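You operate a simulated robot arm through the tools that you are given. There is no shell and no other tool.

You are at the controls of a simulated two-armed robot. One attempt, no reset.

## Task
Shim the rail foot as its gauge shows and run the carriage to the green mark.
Fine: free the foot clamp, push home the one packing plate whose colour the gauge names, clamp, then brake the carriage on the mark.

Only the result counts: the job must be done as asked and must still hold three seconds after the hand-in. Knocking over, shifting, dropping, spilling or breaking anything else fails it.

## Robot
Two 7-joint arms with fingered hands on one trunk that stands fixed in place. Base frame: the origin is at the foot of the trunk, x ahead of it, y to its left, z up. Units: cm, rad, N and s.
The left shoulder is at [7.9, 12.8, 120.5], the right one opposite. Payload 5 kg a hand.
The tool frame of a hand sits at the grasp point between the pads (the TCP): z along the fingers, y along the line on which they close. The tips reach 3.7 cm beyond it. The gripper opens to 12.4 cm. The gripper's body begins 4.3 cm behind the TCP. The gripper is a hand of 3 fingers: y runs from the thumb to the fingers, the wrist lies at [-2.1, -11.6, -20.3] in the tool frame.
Orientation is that of the tool frame in the base frame, as [roll, pitch, yaw] about the fixed x, y, z axes, in that order (R = Rz(yaw) Ry(pitch) Rx(roll)). With the fingers straight down and the wrist toward the robot, the tool's x, y and z point along [0, 1, 0], [1, 0, 0] and [0, 0, -1] of the base frame.

## Interface
- The arms move only by the tool nudge_tool. It takes "left_moves", "right_moves" or both (then of equal length, played together; a hand with none holds still); each is a list of rows, each an object of numbers (a shift or turn left out is 0): "tx", "ty", "tz": the shift along the tool's x, y, z in cm; "wx", "wy", "wz": the turn, a rotation vector about the tool's x, y, z in rad. In form: [{"tx": .., "ty": .., "tz": .., "wx": .., "wy": .., "wz": ..}, ...]. A call has 1 to 20 rows; each row is the pose to reach, as a shift and turn from the pose commanded when the call began, along the tool's axes at that moment. A row lasts 0.2 s, in which the tool goes at most 5 cm and 0.15 rad; a call with a longer step from one row to the next is refused whole. A pose out of reach is approached as far as the arm can. The call stops where the force on the tool passes 50 N (or 10 N more than at its start, if that is more) or the arm is blocked; 0.2 s more then pass. In this call time passes only in rows, and 0.2 s behind the last. The reply holds the time, the measured pose of the TCP, the force on the tool along the base axes, the opening and the grip force, in the units named above and with some noise, with the torque about the TCP (base axes, N m) and any sound that the robot's microphone picked up.
- Cameras (640 x 400 px; columns grow to the right, rows downward): "scene" is now at [22.18, -5.17, 139.69]; the picture's right is [-0.56, -0.83, 0.00], its down [-0.30, 0.20, -0.93] and it looks along [0.77, -0.53, -0.36] (base axes); focal length 267 px, centre (320, 200). "left" rides on the left gripper at [-7.2, -10.4, -15.4] in its tool frame; the picture's right is [-0.83, -0.26, 0.49], its down [0.51, -0.72, 0.47] and it looks along [0.23, 0.64, 0.73] (tool axes); focal length 243 px, centre (320, 200). "right" rides on the right gripper at [7.3, -10.4, -15.4] in its tool frame; the picture's right is [-0.83, 0.26, -0.49], its down [-0.51, -0.72, 0.47] and it looks along [-0.23, 0.64, 0.73] (tool axes); focal length 243 px, centre (320, 200). There is no depth. A picture from a camera that has moved, and an enlarged one, comes with that camera's place and axes in the base frame and with its lens.
- capture(camera): a new picture of that camera. The clock stands still meanwhile.
- slide_trunk(by): slides the trunk up (or, below 0, down) by that many cm; the arms and the scene camera ride with it, the base frame stays. It gives what a move gives, with no picture.
- set_fingers(index, middle, thumb_bend, thumb_turn, hand): sets how far each is bent, from 0 (flat) to 1 (curled in); at 0.3 the hand is open as for a grip, at 0.7 the pads meet at the TCP. One left out holds its place. A second passes; each finger stops where it meets its share of the squeeze, and holds until it gets a number again. It is the only way to open and close the hand. It gives what a move gives, with no picture; readings hold the bend of each and the force on the fingers (four entries, about 0 where the hand has none), thumb and palm. thumb_turn goes from beside the hand (0) to across from the fingers (1), as for a grip.
- head_to(pan, tilt): turns the head with the scene camera to pan (to the left, within 1.396 rad either way) and tilt (down, from -0.506 to 1.204), counted from straight ahead of the robot. It gives what a move gives.
- zoom(camera, box): a new picture of the part [left, top, right, bottom] of that camera's present view, enlarged. The clock stands still meanwhile.
- hand_in(): hands the job in; it is judged then, once.

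Places have to be worked out from the pictures, the camera data and where the tool is seen. Open the grippers and draw the arms clear of the work before you hand the job in, unless the task says otherwise.

The tools are called after "Request:" as a command line: name --argument value ..., lists and objects as JSON in quotes. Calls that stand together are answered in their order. nudge_tool: Moves the arms, as the interface text tells. Its arguments: {"type":"object","properties":{"left_moves":{"type":"array","items":{"type":"object","properties":{"tx":{"type":"number"},"ty":{"type":"number"},"tz":{"type":"number"},"wx":{"type":"number"},"wy":{"type":"number"},"wz":{"type":"number"}}}},"right_moves":{"type":"array","items":{"type":"object","properties":{"tx":{"type":"number"},"ty":{"type":"number"},"tz":{"type":"number"},"wx":{"type":"number"},"wy":{"type":"number"},"wz":{"type":"number"}}}}},"required":[]} The other tools are called the same way: slide_trunk (by) slides the trunk up or down; set_fingers (index, middle, thumb_bend, thumb_turn, hand) moves the fingers one by one; head_to (pan, tilt) turns the head that bears the scene camera; capture (camera) takes a picture; zoom (camera, box) takes an enlarged picture of a part of a camera's view; hand_in () hands the job in.

At the start:

```text
time_s: 0.0
left_ee_pos: [74.72, -13.71, 126.57]
left_orientation: [3.14, 0.0, 1.57]
left_ft_force: [-0.1, -0.3, -0.5]
left_wrist_torque: [0.0, 0.0, -0.03]
left_gripper_width: 12.39
left_finger_force: 0.0
left_shape: jaw
left_bend: [0.3, 0.3, 0.3, 0.98]
left_finger forces: [0.0, 0.0, 0.0, 0.1, 0.0, 0.0]
right_ee_pos: [40.72, -53.35, 124.11]
right_orientation: [3.14, 0.0, 1.573]
right_ft_force: [0.6, 0.1, 0.7]
right_wrist_torque: [-0.01, -0.03, 0.01]
right_gripper_width: 12.35
right_finger_force: 0.1
right_shape: jaw
right_bend: [0.3, 0.3, 0.3, 0.98]
right_finger forces: [0.0, 0.0, 0.0, 0.1, 0.0, 0.1]
trunk travel left (down, up): [-40.0, 16.3]
head pan, tilt: [-0.6, 0.368]
```

scene: 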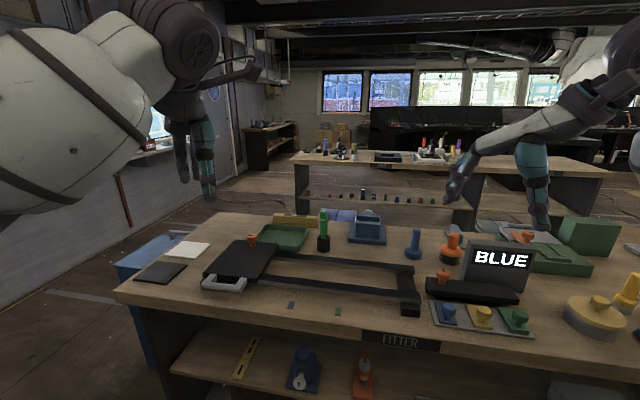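
right: 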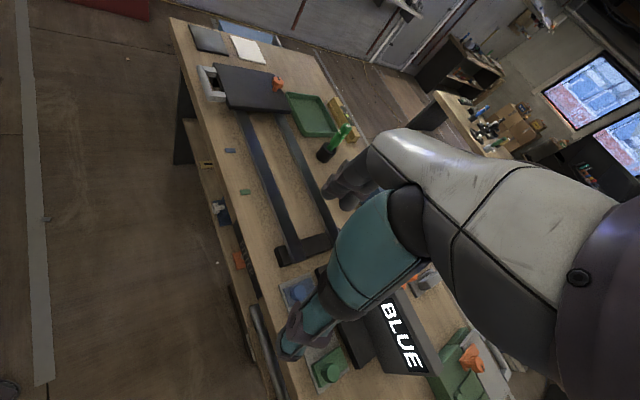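
left: 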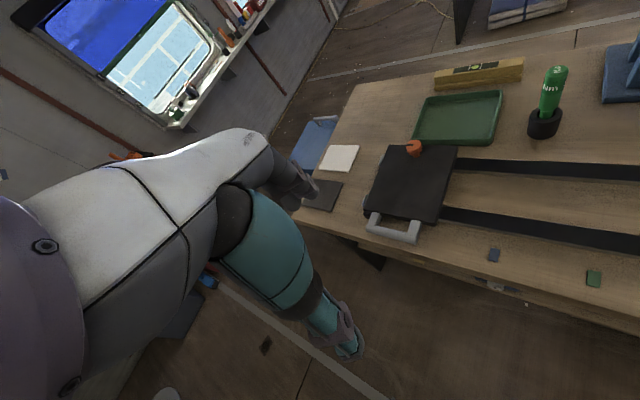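

The gauge reads BLUE. I'll look closer at the foot, plates, carriage and marks before moving anything.

Request:
zoom --camera "scene" --box '[380, 220, 560, 350]'

Request:
zoom --camera "scene" --box '[180, 200, 430, 350]'

Request:
zoom --camera "left" --box '[320, 100, 640, 300]'

Request:
zoom --camera "right" --box '[180, 50, 420, 200]'

```text
3.08 times, centred on (470, 285) of scene
camera zoom: at [22.18, -5.17, 139.69], right [-0.56, -0.83, 0.0], down [-0.3, 0.2, -0.93], along [0.77, -0.53, -0.36], focal length 823 px, centre (-142, -62)
```

zoom: 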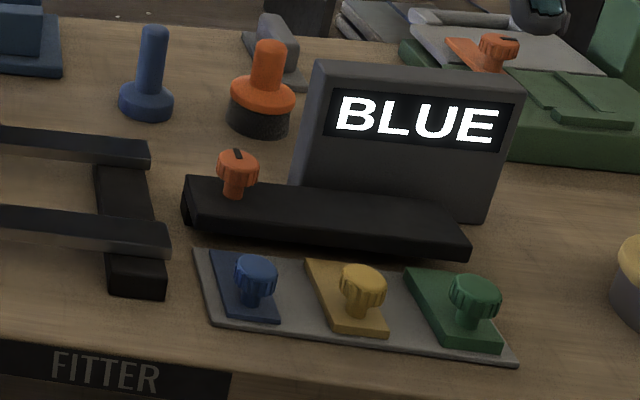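

```text
2.56 times, centred on (305, 275) of scene
camera zoom: at [22.18, -5.17, 139.69], right [-0.56, -0.83, 0.0], down [-0.3, 0.2, -0.93], along [0.77, -0.53, -0.36], focal length 684 px, centre (358, 8)
```

zoom: 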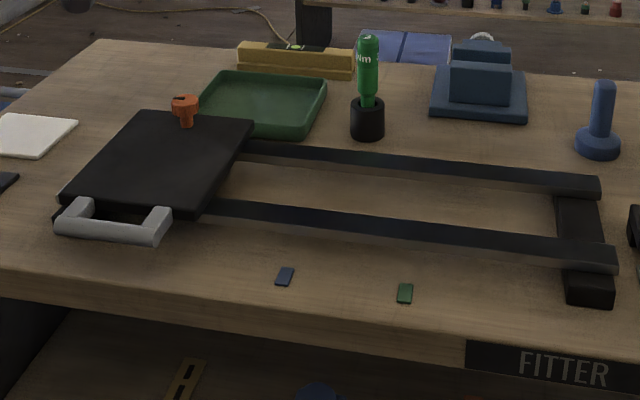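

```text
2.00 times, centred on (480, 200) of left
camera zoom: at [64.17, -20.95, 142.01], right [-0.26, -0.83, -0.49], down [-0.72, 0.51, -0.47], along [0.64, 0.23, -0.73], focal length 485 px, centre (0, 200)
```

zoom: 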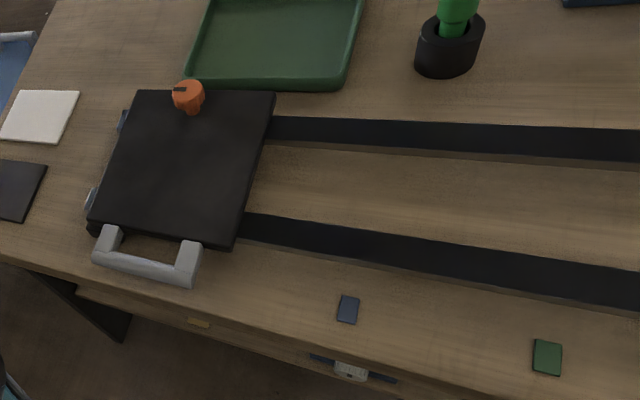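

```text
2.67 times, centred on (300, 125) of right
camera zoom: at [30.27, -46.1, 139.47], right [0.26, -0.83, 0.49], down [-0.72, -0.51, -0.47], along [0.64, -0.23, -0.73], focal length 647 px, centre (373, 400)
```

zoom: 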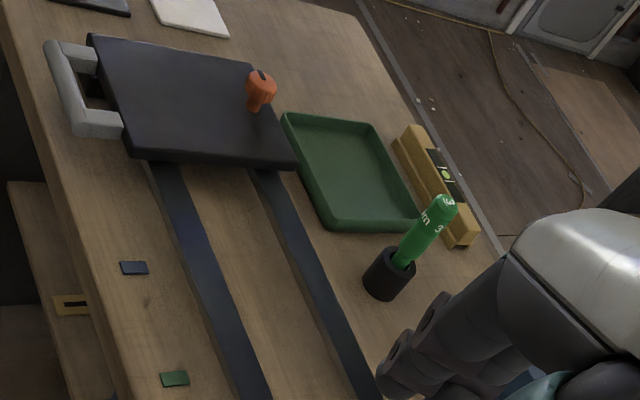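

Bench top works out at z≈82.1, with the green mark near (69, −43.5). Now I'll zoom tighter on the foot, clamp knob, brake knob and carriage.

Request:
zoom --camera "scene" --box '[420, 255, 500, 305]'

Request:
zoom --camera "scene" --box '[425, 290, 537, 340]'

Request:
zoom --camera "scene" --box '[195, 225, 291, 295]'

Request:
zoom --camera "left" --box '[355, 130, 467, 250]'

Request:
zoom --camera "right" --box '[190, 50, 300, 120]'

```text
8.00 times, centred on (460, 280) of scene
camera zoom: at [22.18, -5.17, 139.69], right [-0.56, -0.83, 0.0], down [-0.3, 0.2, -0.93], along [0.77, -0.53, -0.36], focal length 2139 px, centre (-800, -440)
```

zoom: 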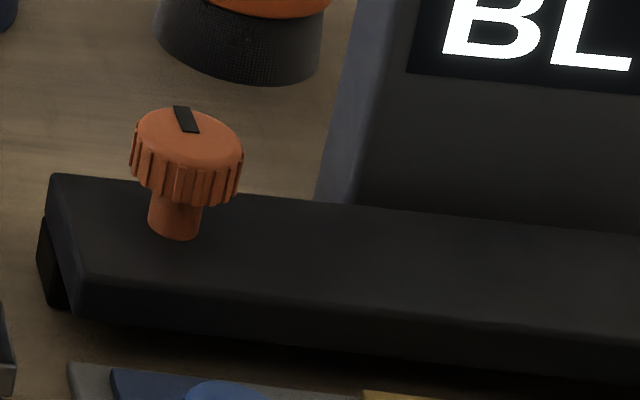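

```text
5.71 times, centred on (481, 315) of scene
camera zoom: at [22.18, -5.17, 139.69], right [-0.56, -0.83, 0.0], down [-0.3, 0.2, -0.93], along [0.77, -0.53, -0.36], focal length 1528 px, centre (-600, -457)
```

zoom: 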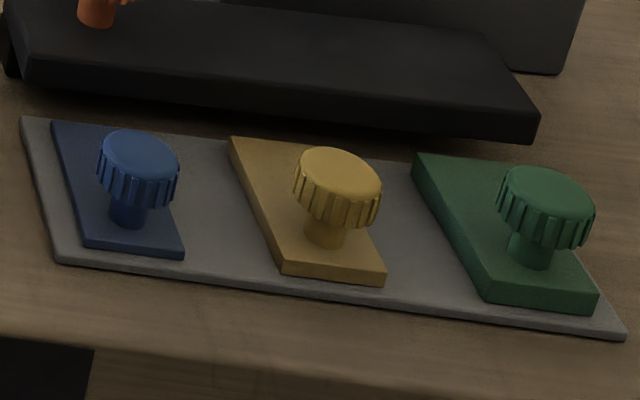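

```text
5.71 times, centred on (243, 260) of scene
camera zoom: at [22.18, -5.17, 139.69], right [-0.56, -0.83, 0.0], down [-0.3, 0.2, -0.93], along [0.77, -0.53, -0.36], focal length 1528 px, centre (760, -143)
```

zoom: 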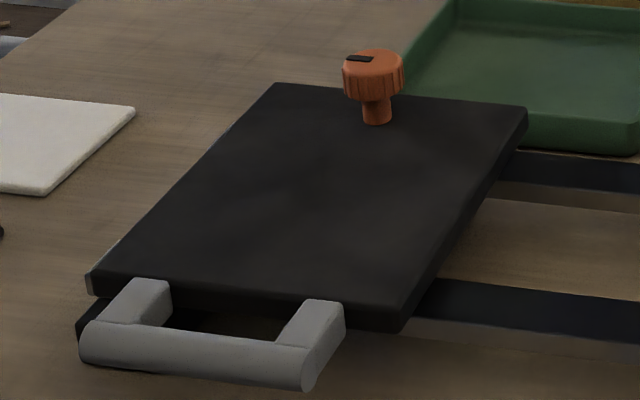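

```text
3.33 times, centred on (411, 190) of left
camera zoom: at [64.17, -20.95, 142.01], right [-0.26, -0.83, -0.49], down [-0.72, 0.51, -0.47], along [0.64, 0.23, -0.73], focal length 809 px, centre (17, 233)
```

zoom: 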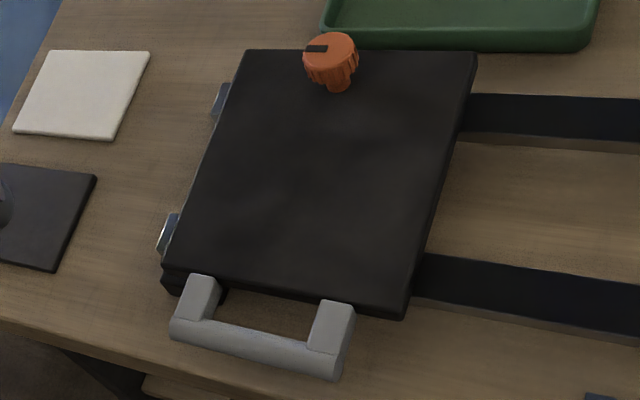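

```text
5.71 times, centred on (245, 85) of right
camera zoom: at [30.27, -46.1, 139.47], right [0.26, -0.83, 0.49], down [-0.72, -0.51, -0.47], along [0.64, -0.23, -0.73], focal length 1386 px, centre (749, 857)
```

zoom: 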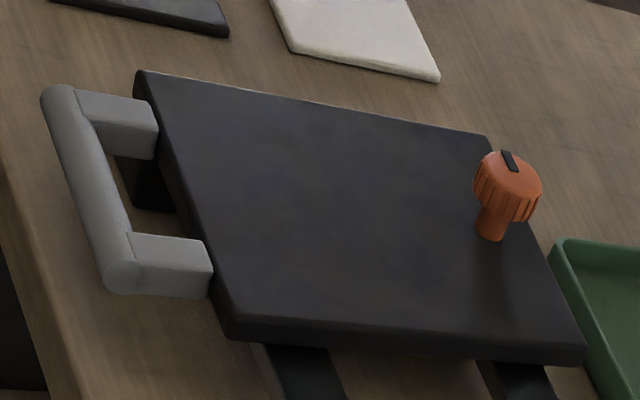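

Triangulating, the bench is turned about 45° from the base frame: rails run along e≈(−.71,−.71), depth is n≈(.71,−.71). The carriage is at the far left and the clamp bar is near (58,−76). I'll yaw the right hand to the bench and bring it above the foot for a close look.

Request:
nudge_tool --right_moves '[{"tx": -0.75, "ty": 0.5, "tz": 4.0, "wz": 0.131}, {"tx": -1.5, "ty": 1.0, "tz": 8.0, "wz": 0.262}, {"tx": -2.25, "ty": 1.5, "tz": 12.0, "wz": 0.393}, {"tx": -3.0, "ty": 2.0, "tz": 16.0, "wz": 0.524}, {"tx": -3.75, "ty": 2.5, "tz": 20.0, "wz": 0.655}, {"tx": -4.5, "ty": 2.9, "tz": 24.0, "wz": 0.785}]'

Request:
capture --camera "right"

Request:
capture --camera "scene"

```text
time_s: 1.4
left_ee_pos: [74.7, -13.79, 126.55]
left_orientation: [-3.141, -0.002, 1.57]
left_ft_force: [0.6, 0.7, 0.0]
left_wrist_torque: [0.0, 0.01, 0.02]
left_gripper_width: 12.36
left_finger_force: 0.1
left_shape: jaw
left_bend: [0.3, 0.3, 0.3, 0.98]
left_finger forces: [0.1, 0.0, 0.1, 0.0, 0.0, 0.0]
right_ee_pos: [43.73, -57.98, 100.19]
right_orientation: [3.14, 0.0, 0.785]
right_ft_force: [0.7, -0.1, -0.3]
right_wrist_torque: [0.0, -0.02, -0.03]
right_gripper_width: 12.4
right_finger_force: 0.1
right_shape: jaw
right_bend: [0.3, 0.3, 0.3, 0.98]
right_finger forces: [0.0, 0.0, 0.0, 0.1, 0.0, 0.1]
trunk travel left (down, up): [-40.0, 16.3]
head pan, tilt: [-0.6, 0.368]
```

```text
taken
camera right: at [41.52, -45.52, 115.54], right [-0.4, -0.77, 0.49], down [-0.87, 0.15, -0.47], along [0.29, -0.62, -0.73], focal length 243 px, centre (320, 200)
```

right: 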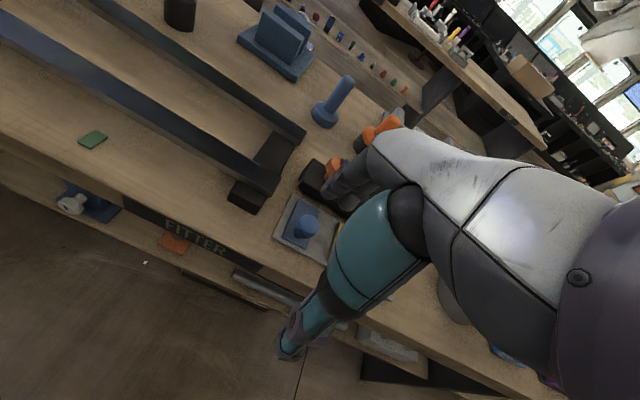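

```text
taken
camera scene: at [22.23, -5.22, 139.68], right [-0.56, -0.83, 0.0], down [-0.3, 0.2, -0.93], along [0.77, -0.53, -0.36], focal length 267 px, centre (320, 200)
```

scene: 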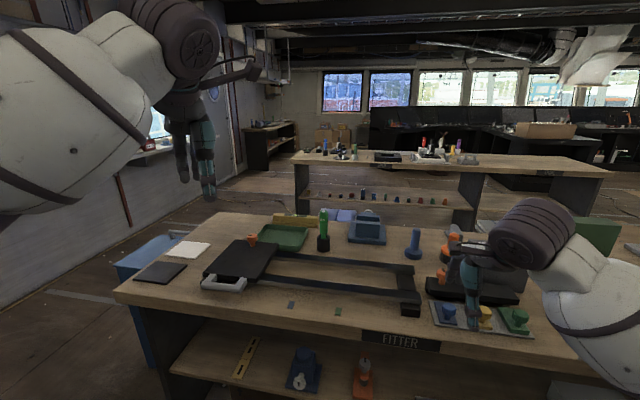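

The hand blocks its own view of the foot. I'll slide the right hand along the bench to the right (tool −x) so the plates and bar show in the free left half of its picture.

Request:
nudge_tool --right_moves '[{"tx": -4.5}, {"tx": -9.0}, {"tx": -13.5}, {"tx": -16.0}]'

Request:
capture --camera "right"

```text
time_s: 2.4
left_ee_pos: [74.66, -13.84, 126.63]
left_orientation: [-3.14, 0.001, 1.569]
left_ft_force: [-0.3, 0.3, -0.1]
left_wrist_torque: [0.02, -0.01, 0.01]
left_gripper_width: 12.36
left_finger_force: 0.1
left_shape: jaw
left_bend: [0.3, 0.3, 0.3, 0.98]
left_finger forces: [0.0, 0.1, 0.1, 0.0, 0.1, 0.0]
right_ee_pos: [32.47, -69.23, 100.23]
right_orientation: [3.14, -0.002, 0.787]
right_ft_force: [-1.0, -0.5, 0.7]
right_wrist_torque: [-0.03, 0.0, 0.02]
right_gripper_width: 12.39
right_finger_force: 0.0
right_shape: jaw
right_bend: [0.3, 0.3, 0.3, 0.97]
right_finger forces: [0.0, 0.0, 0.1, 0.1, 0.0, 0.0]
trunk travel left (down, up): [-40.0, 16.3]
head pan, tilt: [-0.6, 0.368]
```

```text
taken
camera right: at [30.17, -56.85, 115.65], right [-0.4, -0.77, 0.49], down [-0.87, 0.15, -0.47], along [0.29, -0.62, -0.73], focal length 243 px, centre (320, 200)
```

right: 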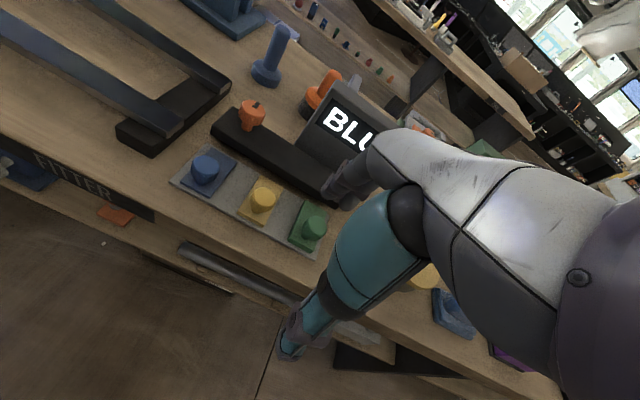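

Now the plates, bar and clamp knob are all visible. I'll enlarge them.

Request:
zoom --camera "right" --box '[160, 80, 340, 260]'

Request:
zoom --camera "right" --box '[110, 60, 290, 172]'

Request:
zoom --camera "scene" --box '[395, 230, 500, 330]'

```text
2.22 times, centred on (250, 170) of right
camera zoom: at [30.17, -56.85, 115.65], right [-0.4, -0.77, 0.49], down [-0.87, 0.15, -0.47], along [0.29, -0.62, -0.73], focal length 539 px, centre (476, 267)
```

zoom: 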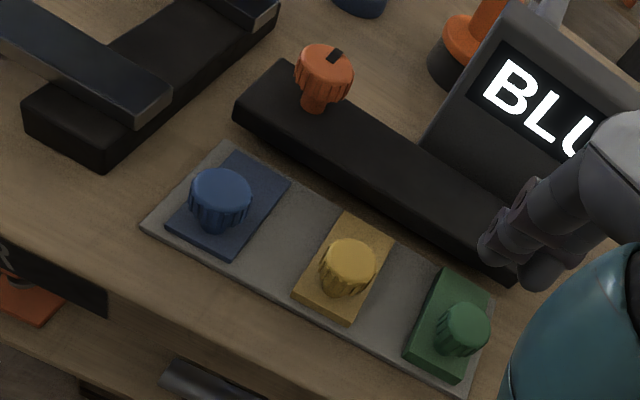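

```text
3.56 times, centred on (200, 116) of right
camera zoom: at [30.17, -56.85, 115.65], right [-0.4, -0.77, 0.49], down [-0.87, 0.15, -0.47], along [0.29, -0.62, -0.73], focal length 863 px, centre (747, 499)
```

zoom: 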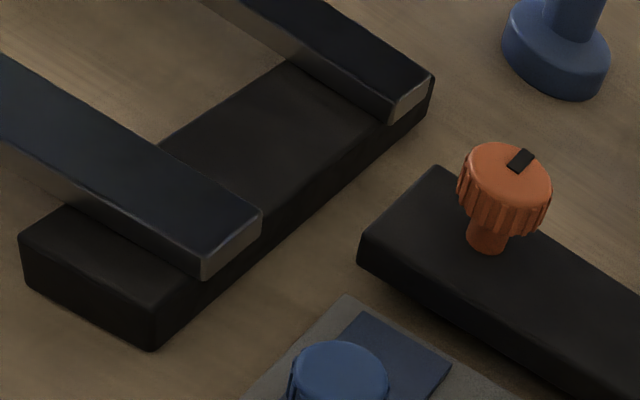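

```text
4.00 times, centred on (448, 280) of scene
camera zoom: at [22.13, -5.19, 139.7], right [-0.56, -0.83, 0.0], down [-0.3, 0.2, -0.93], along [0.77, -0.53, -0.36], focal length 1069 px, centre (-190, -120)
```

zoom: 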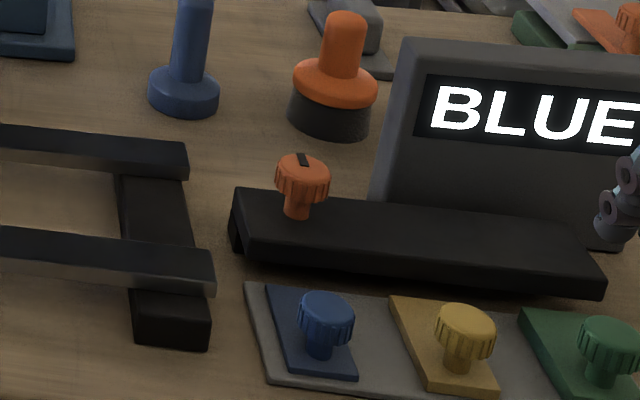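

Key points so far:

| Item | Position |
|---|---|
| Clamp knob top | (56.3, −73.1, 91.0) |
| Clamp bar top | z≈86.35 |
| Blue plate knob | (49.0, −65.3), top 87.6 |
| Gauge box left side | e≈20 |

I'll half-close the right fingers, then hover over the clamp knob with the hand yawed ready for a CCW turn.

Request:
set_fingers --hand "right" --index 0.42 --middle 0.42 --thumb_bend 0.42 --thumb_turn 1.0

Request:
nudge_tool --right_moves '[{"tx": 2.35, "ty": 3.27, "tz": -2.0, "wz": 0.125}, {"tx": 4.7, "ty": 6.53, "tz": -4.0, "wz": 0.25}, {"tx": 7.05, "ty": 9.8, "tz": -4.8, "wz": 0.375}, {"tx": 9.4, "ty": 13.06, "tz": -4.8, "wz": 0.5}, {"tx": 11.75, "ty": 16.33, "tz": -4.8, "wz": 0.625}, {"tx": 14.1, "ty": 19.59, "tz": -4.8, "wz": 0.75}]'

Request:
capture --camera "right"

Request:
zoom --camera "scene" --box '[400, 180, 560, 320]'

```text
time_s: 3.4
left_ee_pos: [74.68, -13.84, 126.59]
left_orientation: [-3.141, -0.002, 1.571]
left_ft_force: [-0.5, 0.4, 0.6]
left_wrist_torque: [0.0, 0.0, -0.02]
left_gripper_width: 12.33
left_finger_force: 0.0
left_shape: jaw
left_bend: [0.3, 0.3, 0.3, 0.98]
left_finger forces: [0.0, 0.0, 0.0, 0.0, 0.0, 0.0]
right_ee_pos: [32.48, -69.15, 100.3]
right_orientation: [3.14, 0.0, 0.787]
right_ft_force: [0.2, 0.1, -0.2]
right_wrist_torque: [-0.01, 0.02, -0.01]
right_gripper_width: 9.28
right_finger_force: 0.0
right_shape: fingers
right_bend: [0.42, 0.42, 0.42, 0.99]
right_finger forces: [0.0, 0.0, 0.0, 0.0, 0.1, 0.0]
trunk travel left (down, up): [-40.0, 16.3]
head pan, tilt: [-0.6, 0.368]
```

```text
time_s: 4.8
left_ee_pos: [74.86, -13.74, 126.32]
left_orientation: [-3.14, 0.0, 1.571]
left_ft_force: [0.2, 0.4, -0.7]
left_wrist_torque: [-0.01, 0.04, 0.03]
left_gripper_width: 12.37
left_finger_force: 0.0
left_shape: jaw
left_bend: [0.3, 0.3, 0.3, 0.98]
left_finger forces: [0.0, 0.0, 0.1, 0.0, 0.0, 0.0]
right_ee_pos: [56.2, -73.17, 104.77]
right_orientation: [3.139, -0.002, 0.035]
right_ft_force: [-0.3, 0.8, -0.8]
right_wrist_torque: [-0.01, 0.02, -0.02]
right_gripper_width: 9.26
right_finger_force: 0.1
right_shape: fingers
right_bend: [0.42, 0.42, 0.42, 0.99]
right_finger forces: [0.0, 0.1, 0.0, 0.0, 0.0, 0.0]
trunk travel left (down, up): [-40.0, 16.3]
head pan, tilt: [-0.6, 0.368]
```

```text
taken
camera right: at [63.23, -62.39, 120.1], right [-0.82, -0.29, 0.49], down [-0.53, 0.7, -0.47], along [-0.21, -0.65, -0.73], focal length 243 px, centre (320, 200)
```

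right: 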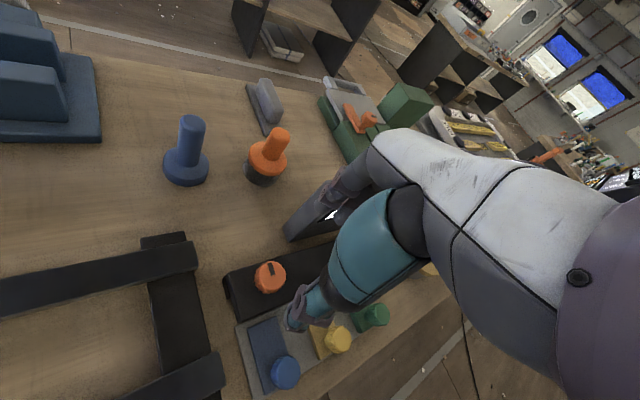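

```text
2.86 times, centred on (480, 250) of scene
camera zoom: at [22.36, -5.15, 139.66], right [-0.56, -0.83, 0.0], down [-0.3, 0.2, -0.93], along [0.77, -0.53, -0.36], focal length 764 px, centre (-137, 57)
```

zoom: 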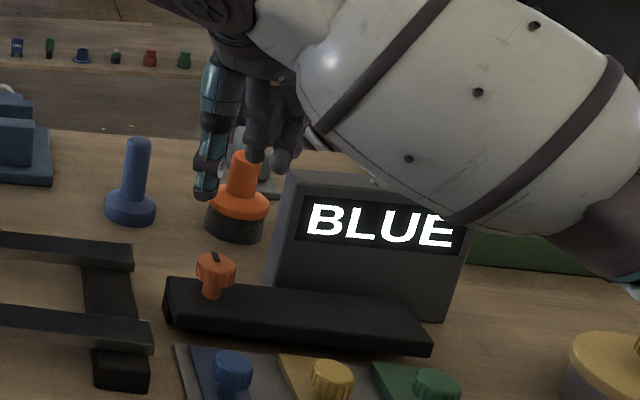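

The knob sits below and slightly off in this view. I'll enlarge to measure its position precisely before descending.

Request:
zoom --camera "right" --box '[220, 240, 320, 300]'

Request:
zoom --camera "scene" --box '[430, 225, 490, 285]'

```text
6.40 times, centred on (270, 270) of right
camera zoom: at [63.23, -62.39, 120.1], right [-0.82, -0.29, 0.49], down [-0.53, 0.7, -0.47], along [-0.21, -0.65, -0.73], focal length 1553 px, centre (640, -248)
```

zoom: 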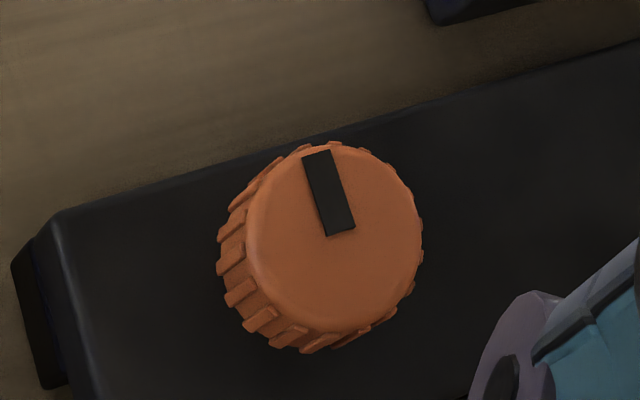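

```text
6.67 times, centred on (460, 255) of scene
camera zoom: at [22.36, -5.15, 139.66], right [-0.56, -0.83, 0.0], down [-0.3, 0.2, -0.93], along [0.77, -0.53, -0.36], focal length 1782 px, centre (-613, -167)
```

zoom: 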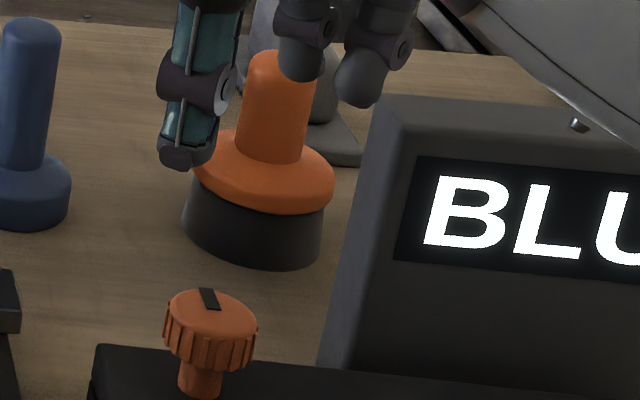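

The knob centre comes out at about (56.6, −73.3) from both cameras. I'll descend to just above the final grip height and look again.

Request:
nudge_tool --right_moves '[{"tx": 0.35, "ty": 0.14, "tz": 3.5}, {"tx": 0.35, "ty": 0.14, "tz": 7.0}, {"tx": 0.35, "ty": 0.14, "tz": 10.0}, {"tx": 0.35, "ty": 0.14, "tz": 12.7}]'

Request:
capture --camera "right"

Request:
zoom --camera "scene" --box '[410, 190, 510, 310]'

```text
time_s: 5.8
left_ee_pos: [74.74, -13.88, 126.53]
left_orientation: [-3.14, 0.0, 1.57]
left_ft_force: [0.4, 0.1, -0.5]
left_wrist_torque: [0.02, 0.0, 0.02]
left_gripper_width: 12.38
left_finger_force: 0.0
left_shape: jaw
left_bend: [0.3, 0.3, 0.3, 0.98]
left_finger forces: [0.1, 0.1, 0.0, 0.0, 0.0, 0.1]
right_ee_pos: [56.46, -73.14, 92.28]
right_orientation: [3.142, 0.0, 0.036]
right_ft_force: [0.3, -0.8, -0.1]
right_wrist_torque: [-0.04, 0.02, 0.02]
right_gripper_width: 9.27
right_finger_force: 0.0
right_shape: fingers
right_bend: [0.42, 0.42, 0.42, 0.99]
right_finger forces: [0.1, 0.0, 0.0, 0.1, 0.0, 0.1]
trunk travel left (down, up): [-40.0, 16.3]
head pan, tilt: [-0.6, 0.368]
```

```text
taken
camera right: at [63.35, -62.53, 107.61], right [-0.82, -0.29, 0.49], down [-0.53, 0.7, -0.47], along [-0.21, -0.65, -0.73], focal length 243 px, centre (320, 200)
```

right: 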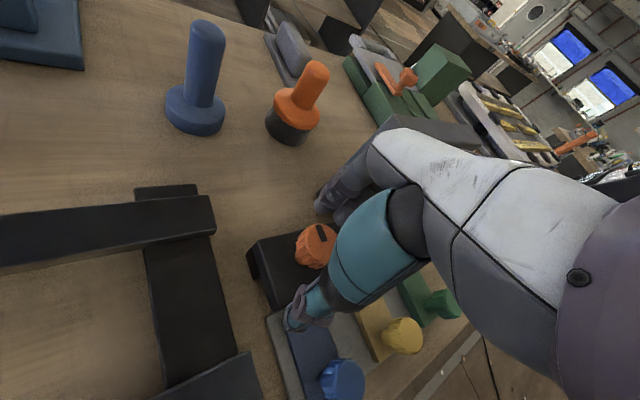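

```text
3.33 times, centred on (460, 250) of scene
camera zoom: at [22.29, -5.24, 139.67], right [-0.56, -0.83, 0.0], down [-0.3, 0.2, -0.93], along [0.77, -0.53, -0.36], focal length 891 px, centre (-147, 33)
```

zoom: 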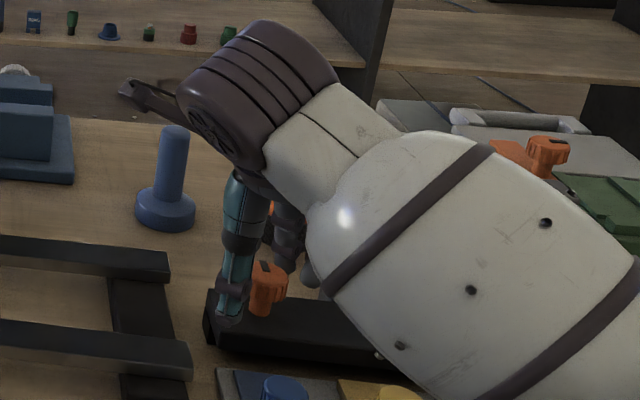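

The knob lies between thumb and fingers. I'll zoom in to check centring before going the last bit down.

Request:
zoom --camera "right" --box '[270, 180, 370, 340]'

Request:
zoom --camera "scene" --box '[435, 235, 505, 305]'

```text
2.50 times, centred on (320, 260) of right
camera zoom: at [63.35, -62.53, 107.61], right [-0.82, -0.29, 0.49], down [-0.53, 0.7, -0.47], along [-0.21, -0.65, -0.73], focal length 606 px, centre (320, 50)
```

zoom: 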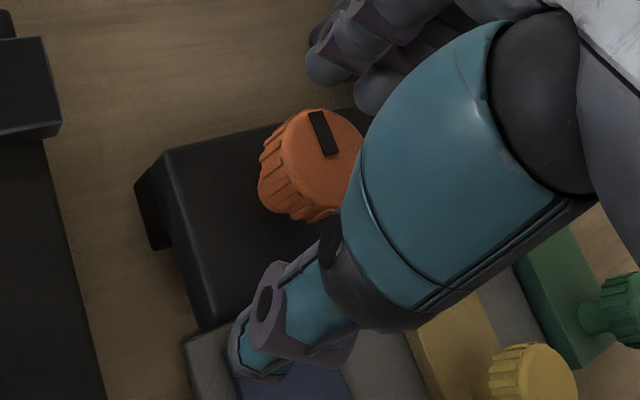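

```text
5.71 times, centred on (470, 270) of scene
camera zoom: at [22.29, -5.24, 139.67], right [-0.56, -0.83, 0.0], down [-0.3, 0.2, -0.93], along [0.77, -0.53, -0.36], focal length 1528 px, centre (-537, -200)
```

zoom: 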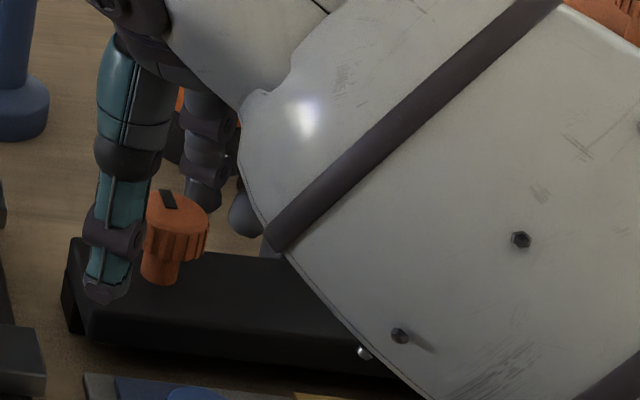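

By the hand camera the knob is at about (56.85, −73.4), so I'll shift slightly, go down to z≈90.5 and close on it.

Request:
nudge_tool --right_moves '[{"tx": 0.35, "ty": 0.25, "tz": 0.9}, {"tx": 0.35, "ty": 0.25, "tz": 1.8}]'

Request:
set_fingers --hand "right" --index 0.7 --middle 0.7 --thumb_bend 0.7

Request:
zoom --camera "right" --box '[270, 180, 370, 340]'

Request:
zoom --camera "scene" --box '[435, 235, 505, 305]'

```text
time_s: 6.4
left_ee_pos: [74.61, -13.65, 126.58]
left_orientation: [-3.141, 0.003, 1.571]
left_ft_force: [-0.2, 0.7, -0.2]
left_wrist_torque: [0.01, -0.02, 0.02]
left_gripper_width: 12.37
left_finger_force: 0.0
left_shape: jaw
left_bend: [0.3, 0.3, 0.3, 0.98]
left_finger forces: [0.1, 0.0, 0.0, 0.0, 0.1, 0.0]
right_ee_pos: [56.75, -73.21, 90.7]
right_orientation: [3.141, -0.003, 0.038]
right_ft_force: [0.8, -0.5, 6.5]
right_wrist_torque: [-0.4, 0.03, 0.08]
right_gripper_width: 9.26
right_finger_force: 3.3
right_shape: fingers
right_bend: [0.42, 0.41, 0.42, 0.99]
right_finger forces: [0.0, 6.5, 0.0, 0.0, 0.0, 0.1]
trunk travel left (down, up): [-40.0, 16.3]
head pan, tilt: [-0.6, 0.368]
```

```text
time_s: 7.4
left_ee_pos: [74.47, -13.77, 126.64]
left_orientation: [3.141, 0.001, 1.572]
left_ft_force: [0.8, -0.9, -1.0]
left_wrist_torque: [0.0, 0.01, 0.02]
left_gripper_width: 12.37
left_finger_force: 0.1
left_shape: jaw
left_bend: [0.3, 0.3, 0.3, 0.98]
left_finger forces: [0.1, 0.0, 0.0, 0.1, 0.0, 0.0]
right_ee_pos: [56.67, -73.27, 90.59]
right_orientation: [3.139, -0.004, 0.036]
right_ft_force: [0.5, -10.9, 14.4]
right_wrist_torque: [-0.79, -0.29, -0.06]
right_gripper_width: 3.15
right_finger_force: 19.3
right_shape: fingers
right_bend: [0.6, 0.67, 0.65, 1.0]
right_finger forces: [25.4, 4.2, 0.0, 0.0, 8.3, 0.0]
trunk travel left (down, up): [-40.0, 16.3]
head pan, tilt: [-0.6, 0.368]
```

```text
2.50 times, centred on (320, 260) of right
camera zoom: at [63.56, -62.65, 106.04], right [-0.82, -0.29, 0.49], down [-0.53, 0.7, -0.47], along [-0.21, -0.65, -0.73], focal length 606 px, centre (320, 50)
```

zoom: 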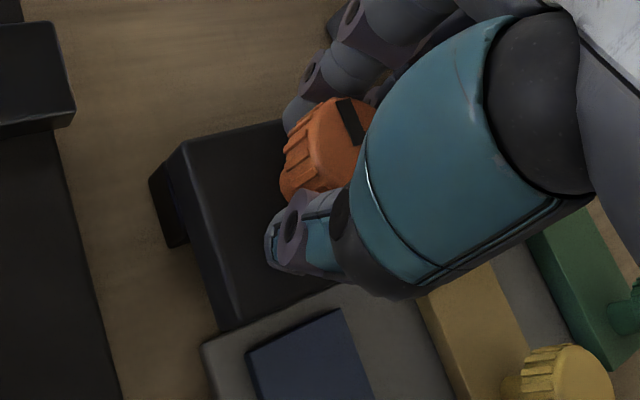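

```text
5.71 times, centred on (470, 270) of scene
camera zoom: at [22.07, -5.14, 139.72], right [-0.56, -0.83, 0.0], down [-0.3, 0.2, -0.93], along [0.77, -0.53, -0.36], focal length 1528 px, centre (-537, -200)
```

zoom: 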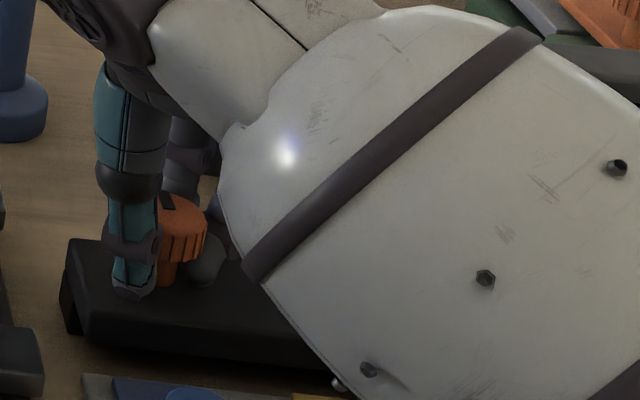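

The middle finger touched the bar top (6.5 N upward) before closing, and it now carries little of the grip. I'll open a bit, raise 0.6 cm and re-grip so the fingertips clear the bar.

Request:
set_fingers --hand "right" --index 0.5 --middle 0.5 --thumb_bend 0.5

Request:
nudge_tool --right_moves '[{"tx": 0.1, "ty": 0.1, "tz": -0.6}]'

Request:
set_fingers --hand "right" --index 0.7 --middle 0.7 --thumb_bend 0.7

Request:
zoom --camera "scene" --box '[435, 235, 505, 305]'

```text
time_s: 8.4
left_ee_pos: [74.55, -13.69, 126.59]
left_orientation: [3.141, -0.001, 1.571]
left_ft_force: [-0.2, -0.1, -0.7]
left_wrist_torque: [-0.01, 0.0, 0.0]
left_gripper_width: 12.37
left_finger_force: 0.0
left_shape: jaw
left_bend: [0.3, 0.3, 0.3, 0.98]
left_finger forces: [0.1, 0.0, 0.0, 0.0, 0.1, 0.0]
right_ee_pos: [56.74, -73.17, 90.6]
right_orientation: [3.138, -0.002, 0.036]
right_ft_force: [-0.2, 3.0, 8.1]
right_wrist_torque: [-0.16, 0.08, -0.04]
right_gripper_width: 6.69
right_finger_force: 4.4
right_shape: fingers
right_bend: [0.5, 0.53, 0.5, 1.0]
right_finger forces: [0.0, 8.5, 0.0, 0.0, 0.0, 0.0]
trunk travel left (down, up): [-40.0, 16.3]
head pan, tilt: [-0.6, 0.368]
```

```text
time_s: 8.8
left_ee_pos: [74.76, -13.75, 126.57]
left_orientation: [3.141, 0.0, 1.57]
left_ft_force: [1.4, -0.2, 0.1]
left_wrist_torque: [-0.03, 0.01, 0.04]
left_gripper_width: 12.36
left_finger_force: 0.0
left_shape: jaw
left_bend: [0.3, 0.3, 0.3, 0.98]
left_finger forces: [0.0, 0.0, 0.1, 0.0, 0.1, 0.1]
right_ee_pos: [56.94, -73.51, 90.89]
right_orientation: [3.142, -0.001, 0.037]
right_ft_force: [-0.1, 0.2, 0.5]
right_wrist_torque: [-0.01, -0.01, 0.0]
right_gripper_width: 6.7
right_finger_force: 0.1
right_shape: fingers
right_bend: [0.5, 0.5, 0.5, 1.0]
right_finger forces: [0.0, 0.0, 0.0, 0.0, 0.0, 0.0]
trunk travel left (down, up): [-40.0, 16.3]
head pan, tilt: [-0.6, 0.368]
```

```text
time_s: 9.8
left_ee_pos: [74.74, -13.91, 126.45]
left_orientation: [-3.14, -0.002, 1.57]
left_ft_force: [-0.8, 0.3, -0.3]
left_wrist_torque: [-0.01, 0.0, -0.02]
left_gripper_width: 12.38
left_finger_force: 0.1
left_shape: jaw
left_bend: [0.3, 0.3, 0.3, 0.98]
left_finger forces: [0.0, 0.0, 0.0, 0.1, 0.1, 0.0]
right_ee_pos: [56.93, -73.45, 90.99]
right_orientation: [-3.14, -0.002, 0.037]
right_ft_force: [-0.7, -5.9, -4.6]
right_wrist_torque: [-0.04, 0.04, 0.02]
right_gripper_width: 3.21
right_finger_force: 13.5
right_shape: fingers
right_bend: [0.62, 0.66, 0.63, 1.0]
right_finger forces: [9.4, 6.3, 0.1, 0.0, 10.1, 0.0]
trunk travel left (down, up): [-40.0, 16.3]
head pan, tilt: [-0.6, 0.368]
```

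```text
5.71 times, centred on (470, 270) of scene
camera zoom: at [22.2, -5.29, 139.68], right [-0.56, -0.83, 0.0], down [-0.3, 0.2, -0.93], along [0.77, -0.53, -0.36], focal length 1528 px, centre (-537, -200)
```

zoom: 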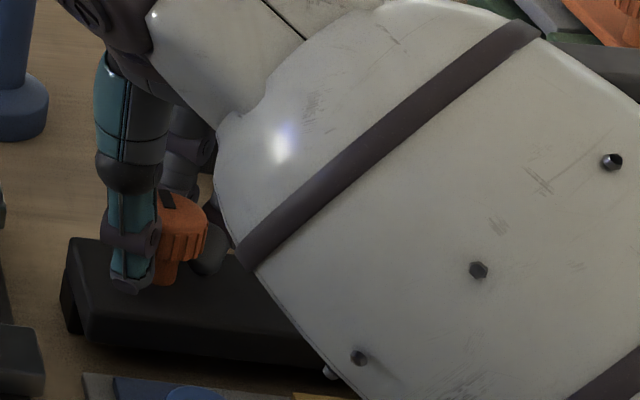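

Grip is now balanced (9.4/6.3 against thumb 10.1 N) and clear of the bar. I'll turn CCW (−wz), which should loosen it, in a first partial stroke while watching the torque.

Request:
nudge_tool --right_moves '[{"wz": -0.1}, {"wz": -0.2}, {"wz": -0.3}, {"wz": -0.4}, {"wz": -0.5}]'

Request:
zoom --camera "scene" --box '[435, 225, 505, 295]'

Request:
zoom --camera "right" --box '[270, 180, 370, 340]'

```text
time_s: 11.0
left_ee_pos: [74.59, -13.82, 126.48]
left_orientation: [3.142, 0.001, 1.572]
left_ft_force: [-0.2, 0.6, -0.2]
left_wrist_torque: [0.01, 0.0, 0.01]
left_gripper_width: 12.36
left_finger_force: 0.0
left_shape: jaw
left_bend: [0.3, 0.3, 0.3, 0.98]
left_finger forces: [0.0, 0.0, 0.1, 0.0, 0.0, 0.1]
right_ee_pos: [57.01, -73.38, 90.96]
right_orientation: [3.141, -0.001, 0.538]
right_ft_force: [-4.7, -4.7, -0.9]
right_wrist_torque: [0.02, 0.17, -0.06]
right_gripper_width: 3.21
right_finger_force: 12.6
right_shape: fingers
right_bend: [0.63, 0.66, 0.63, 1.0]
right_finger forces: [7.4, 6.1, 0.0, 0.1, 11.2, 0.0]
trunk travel left (down, up): [-40.0, 16.3]
head pan, tilt: [-0.6, 0.368]
```

```text
5.71 times, centred on (470, 260) of scene
camera zoom: at [22.1, -5.25, 139.7], right [-0.56, -0.83, 0.0], down [-0.3, 0.2, -0.93], along [0.77, -0.53, -0.36], focal length 1528 px, centre (-537, -143)
```

zoom: 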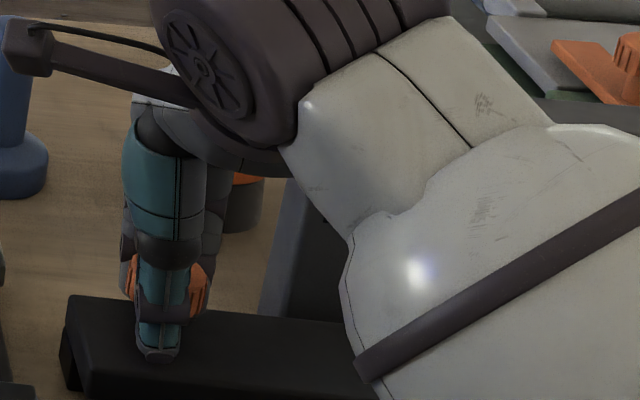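

```text
2.50 times, centred on (320, 260) of right
camera zoom: at [57.81, -60.83, 106.35], right [-0.58, -0.65, 0.49], down [-0.8, 0.36, -0.47], along [0.13, -0.67, -0.73], focal length 606 px, centre (320, 50)
```

zoom: 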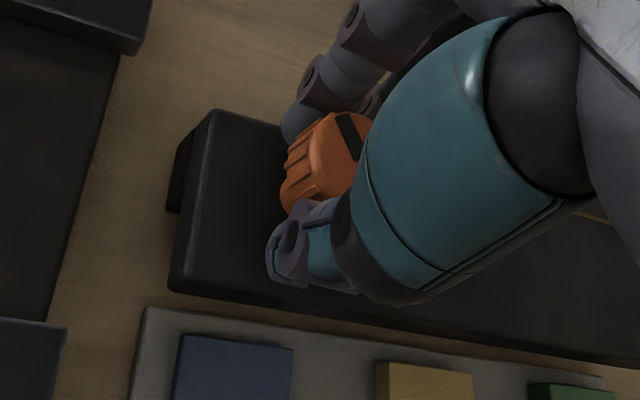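

The pointer kept its place relative to the hand, so the knob turns with it at low torque. I'll continue to about a quarter turn.

Request:
nudge_tool --right_moves '[{"wz": -0.13}, {"wz": -0.26}, {"wz": -0.39}, {"wz": -0.52}, {"wz": -0.65}, {"wz": -0.78}, {"wz": -0.91}, {"wz": -1.04}]'

Request:
zoom --camera "right" --box '[270, 180, 370, 340]'

Request:
capture --camera "scene"

```text
time_s: 12.8
left_ee_pos: [74.54, -13.7, 126.41]
left_orientation: [3.141, 0.001, 1.571]
left_ft_force: [0.3, -0.5, -0.3]
left_wrist_torque: [-0.04, 0.01, -0.01]
left_gripper_width: 12.36
left_finger_force: 0.0
left_shape: jaw
left_bend: [0.3, 0.3, 0.3, 0.98]
left_finger forces: [0.0, 0.0, 0.0, 0.0, 0.0, 0.1]
right_ee_pos: [56.9, -73.42, 90.97]
right_orientation: [3.139, -0.001, 1.58]
right_ft_force: [-8.7, 1.4, -3.9]
right_wrist_torque: [0.06, 0.4, -0.06]
right_gripper_width: 3.21
right_finger_force: 14.2
right_shape: fingers
right_bend: [0.64, 0.68, 0.63, 1.0]
right_finger forces: [7.6, 6.0, 0.1, 0.0, 14.6, 0.0]
trunk travel left (down, up): [-40.0, 16.3]
head pan, tilt: [-0.6, 0.368]
```

```text
2.50 times, centred on (320, 260) of right
camera zoom: at [46.41, -66.32, 106.34], right [0.27, -0.83, 0.49], down [-0.72, -0.51, -0.47], along [0.64, -0.23, -0.73], focal length 606 px, centre (320, 50)
```

zoom: 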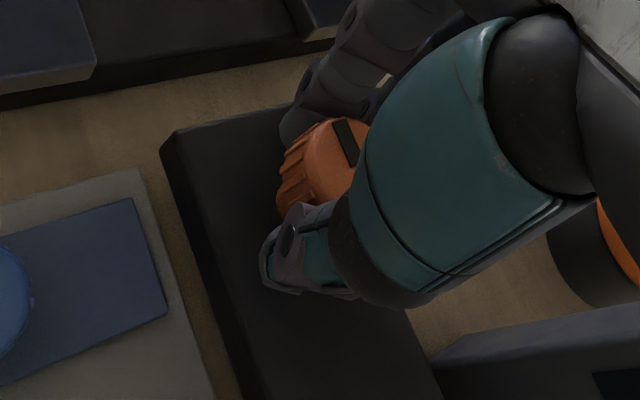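

```text
taken
camera scene: at [22.11, -5.21, 139.7], right [-0.56, -0.83, 0.0], down [-0.3, 0.2, -0.93], along [0.77, -0.53, -0.36], focal length 267 px, centre (320, 200)
```

scene: 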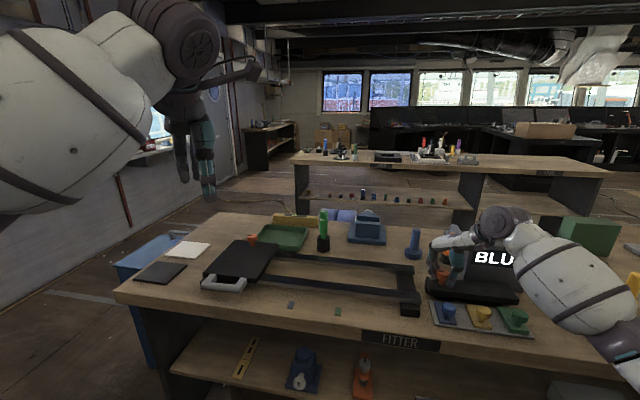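

Turned about 88° with no stop felt and no sound yet. I'll keep turning a little further to find a stop or click.

Request:
nudge_tool --right_moves '[{"wz": -0.1}, {"wz": -0.2}, {"wz": -0.3}]'

Request:
zoom --camera "right" --box '[270, 180, 370, 340]'

Request:
zoom --camera "scene" --box '[410, 225, 530, 335]'

```text
time_s: 13.6
left_ee_pos: [74.7, -13.9, 126.55]
left_orientation: [-3.141, -0.001, 1.57]
left_ft_force: [1.0, 0.1, 0.4]
left_wrist_torque: [0.0, 0.03, 0.0]
left_gripper_width: 12.36
left_finger_force: 0.1
left_shape: jaw
left_bend: [0.3, 0.3, 0.3, 0.98]
left_finger forces: [0.0, 0.0, 0.0, 0.0, 0.0, 0.0]
right_ee_pos: [57.02, -73.58, 90.88]
right_orientation: [3.141, 0.001, 1.878]
right_ft_force: [-7.6, -4.2, -6.0]
right_wrist_torque: [-0.11, 0.29, -0.29]
right_gripper_width: 3.14
right_finger_force: 13.9
right_shape: fingers
right_bend: [0.64, 0.69, 0.63, 0.99]
right_finger forces: [6.0, 7.4, 0.0, 0.0, 14.2, 0.0]
trunk travel left (down, up): [-40.0, 16.3]
head pan, tilt: [-0.6, 0.368]
```

```text
2.50 times, centred on (320, 260) of right
camera zoom: at [44.84, -69.84, 106.33], right [0.5, -0.71, 0.49], down [-0.53, -0.7, -0.47], along [0.68, -0.03, -0.73], focal length 606 px, centre (320, 50)
```

zoom: 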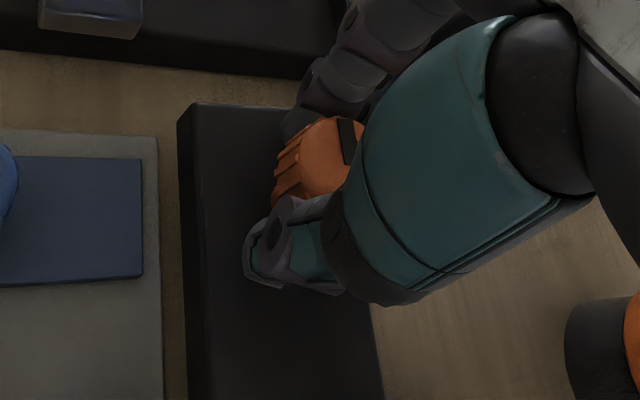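

```text
3.64 times, centred on (470, 280) of scene
camera zoom: at [22.15, -5.27, 139.69], right [-0.56, -0.83, 0.0], down [-0.3, 0.2, -0.93], along [0.77, -0.53, -0.36], focal length 972 px, centre (-226, -91)
```

zoom: 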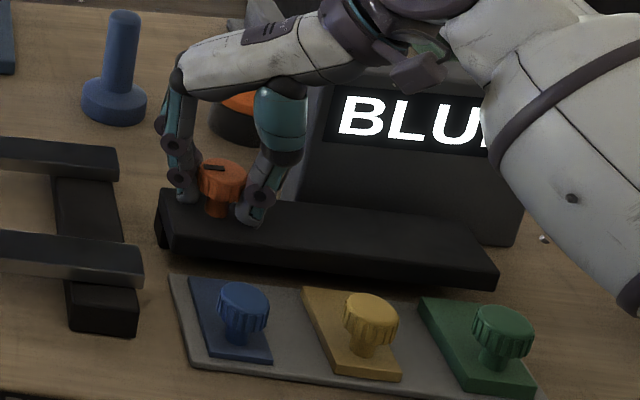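

Torque rose to 0.29 N·m and the pointer now points along the rails (−e), so the knob appears to be at its free stop. I'll open the fingers and lift off to check.

Request:
set_fingers --hand "right" --index 0.42 --middle 0.42 --thumb_bend 0.42

Request:
nudge_tool --right_moves '[{"tz": -4.0}, {"tz": -8.0}, {"tz": -12.0, "wz": 0.1}, {"tz": -14.0, "wz": 0.2}, {"tz": -14.0, "wz": 0.3}]'

Request:
zoom --camera "scene" --box '[410, 225, 530, 335]'

Request:
capture --camera "right"

```text
time_s: 14.6
left_ee_pos: [74.69, -13.71, 126.69]
left_orientation: [3.141, 0.001, 1.57]
left_ft_force: [0.8, 0.8, 0.0]
left_wrist_torque: [0.0, 0.02, 0.02]
left_gripper_width: 12.38
left_finger_force: 0.0
left_shape: jaw
left_bend: [0.3, 0.3, 0.3, 0.98]
left_finger forces: [0.1, 0.1, 0.1, 0.0, 0.1, 0.0]
right_ee_pos: [56.93, -73.39, 90.94]
right_orientation: [3.139, 0.001, 1.877]
right_ft_force: [0.7, 0.2, -0.7]
right_wrist_torque: [-0.04, 0.01, 0.02]
right_gripper_width: 9.18
right_finger_force: 0.1
right_shape: fingers
right_bend: [0.42, 0.42, 0.42, 0.99]
right_finger forces: [0.0, 0.0, 0.0, 0.0, 0.1, 0.0]
trunk travel left (down, up): [-40.0, 16.3]
head pan, tilt: [-0.6, 0.368]
```

```text
time_s: 15.8
left_ee_pos: [74.76, -13.7, 126.6]
left_orientation: [3.14, 0.001, 1.571]
left_ft_force: [0.0, 0.3, -0.3]
left_wrist_torque: [0.02, 0.0, -0.03]
left_gripper_width: 12.37
left_finger_force: 0.0
left_shape: jaw
left_bend: [0.3, 0.3, 0.3, 0.98]
left_finger forces: [0.1, 0.0, 0.0, 0.0, 0.0, 0.1]
right_ee_pos: [56.91, -73.42, 105.11]
right_orientation: [-3.141, 0.001, 1.576]
right_ft_force: [0.0, -1.2, -0.3]
right_wrist_torque: [0.03, 0.02, -0.01]
right_gripper_width: 9.19
right_finger_force: 0.2
right_shape: fingers
right_bend: [0.42, 0.42, 0.42, 0.99]
right_finger forces: [0.1, 0.0, 0.0, 0.0, 0.0, 0.1]
trunk travel left (down, up): [-40.0, 16.3]
head pan, tilt: [-0.6, 0.368]
```

```text
3.64 times, centred on (470, 280) of scene
camera zoom: at [22.2, -5.2, 139.68], right [-0.56, -0.83, 0.0], down [-0.3, 0.2, -0.93], along [0.77, -0.53, -0.36], focal length 972 px, centre (-226, -91)
```

zoom: 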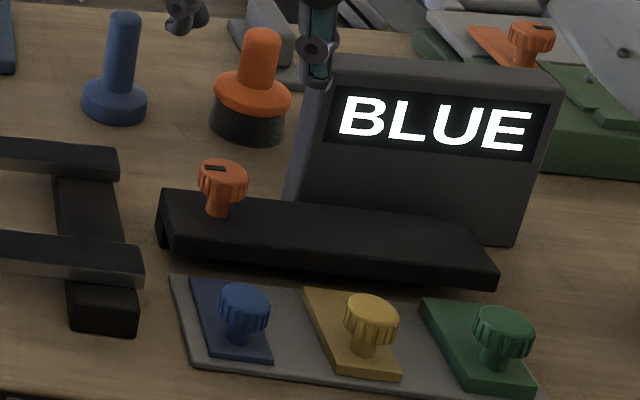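

```text
taken
camera right: at [46.45, -66.39, 120.52], right [0.27, -0.83, 0.49], down [-0.72, -0.51, -0.47], along [0.64, -0.23, -0.73], focal length 243 px, centre (320, 200)
```

right: 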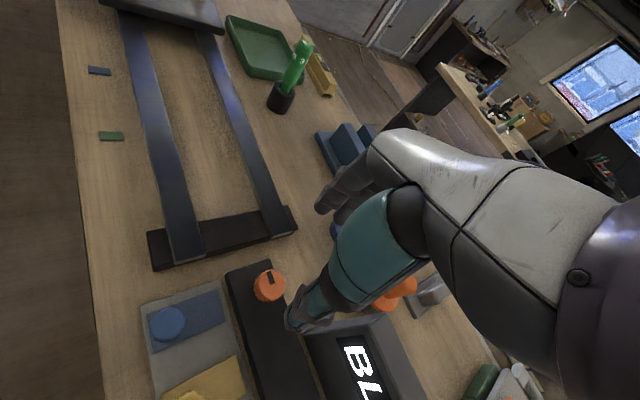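

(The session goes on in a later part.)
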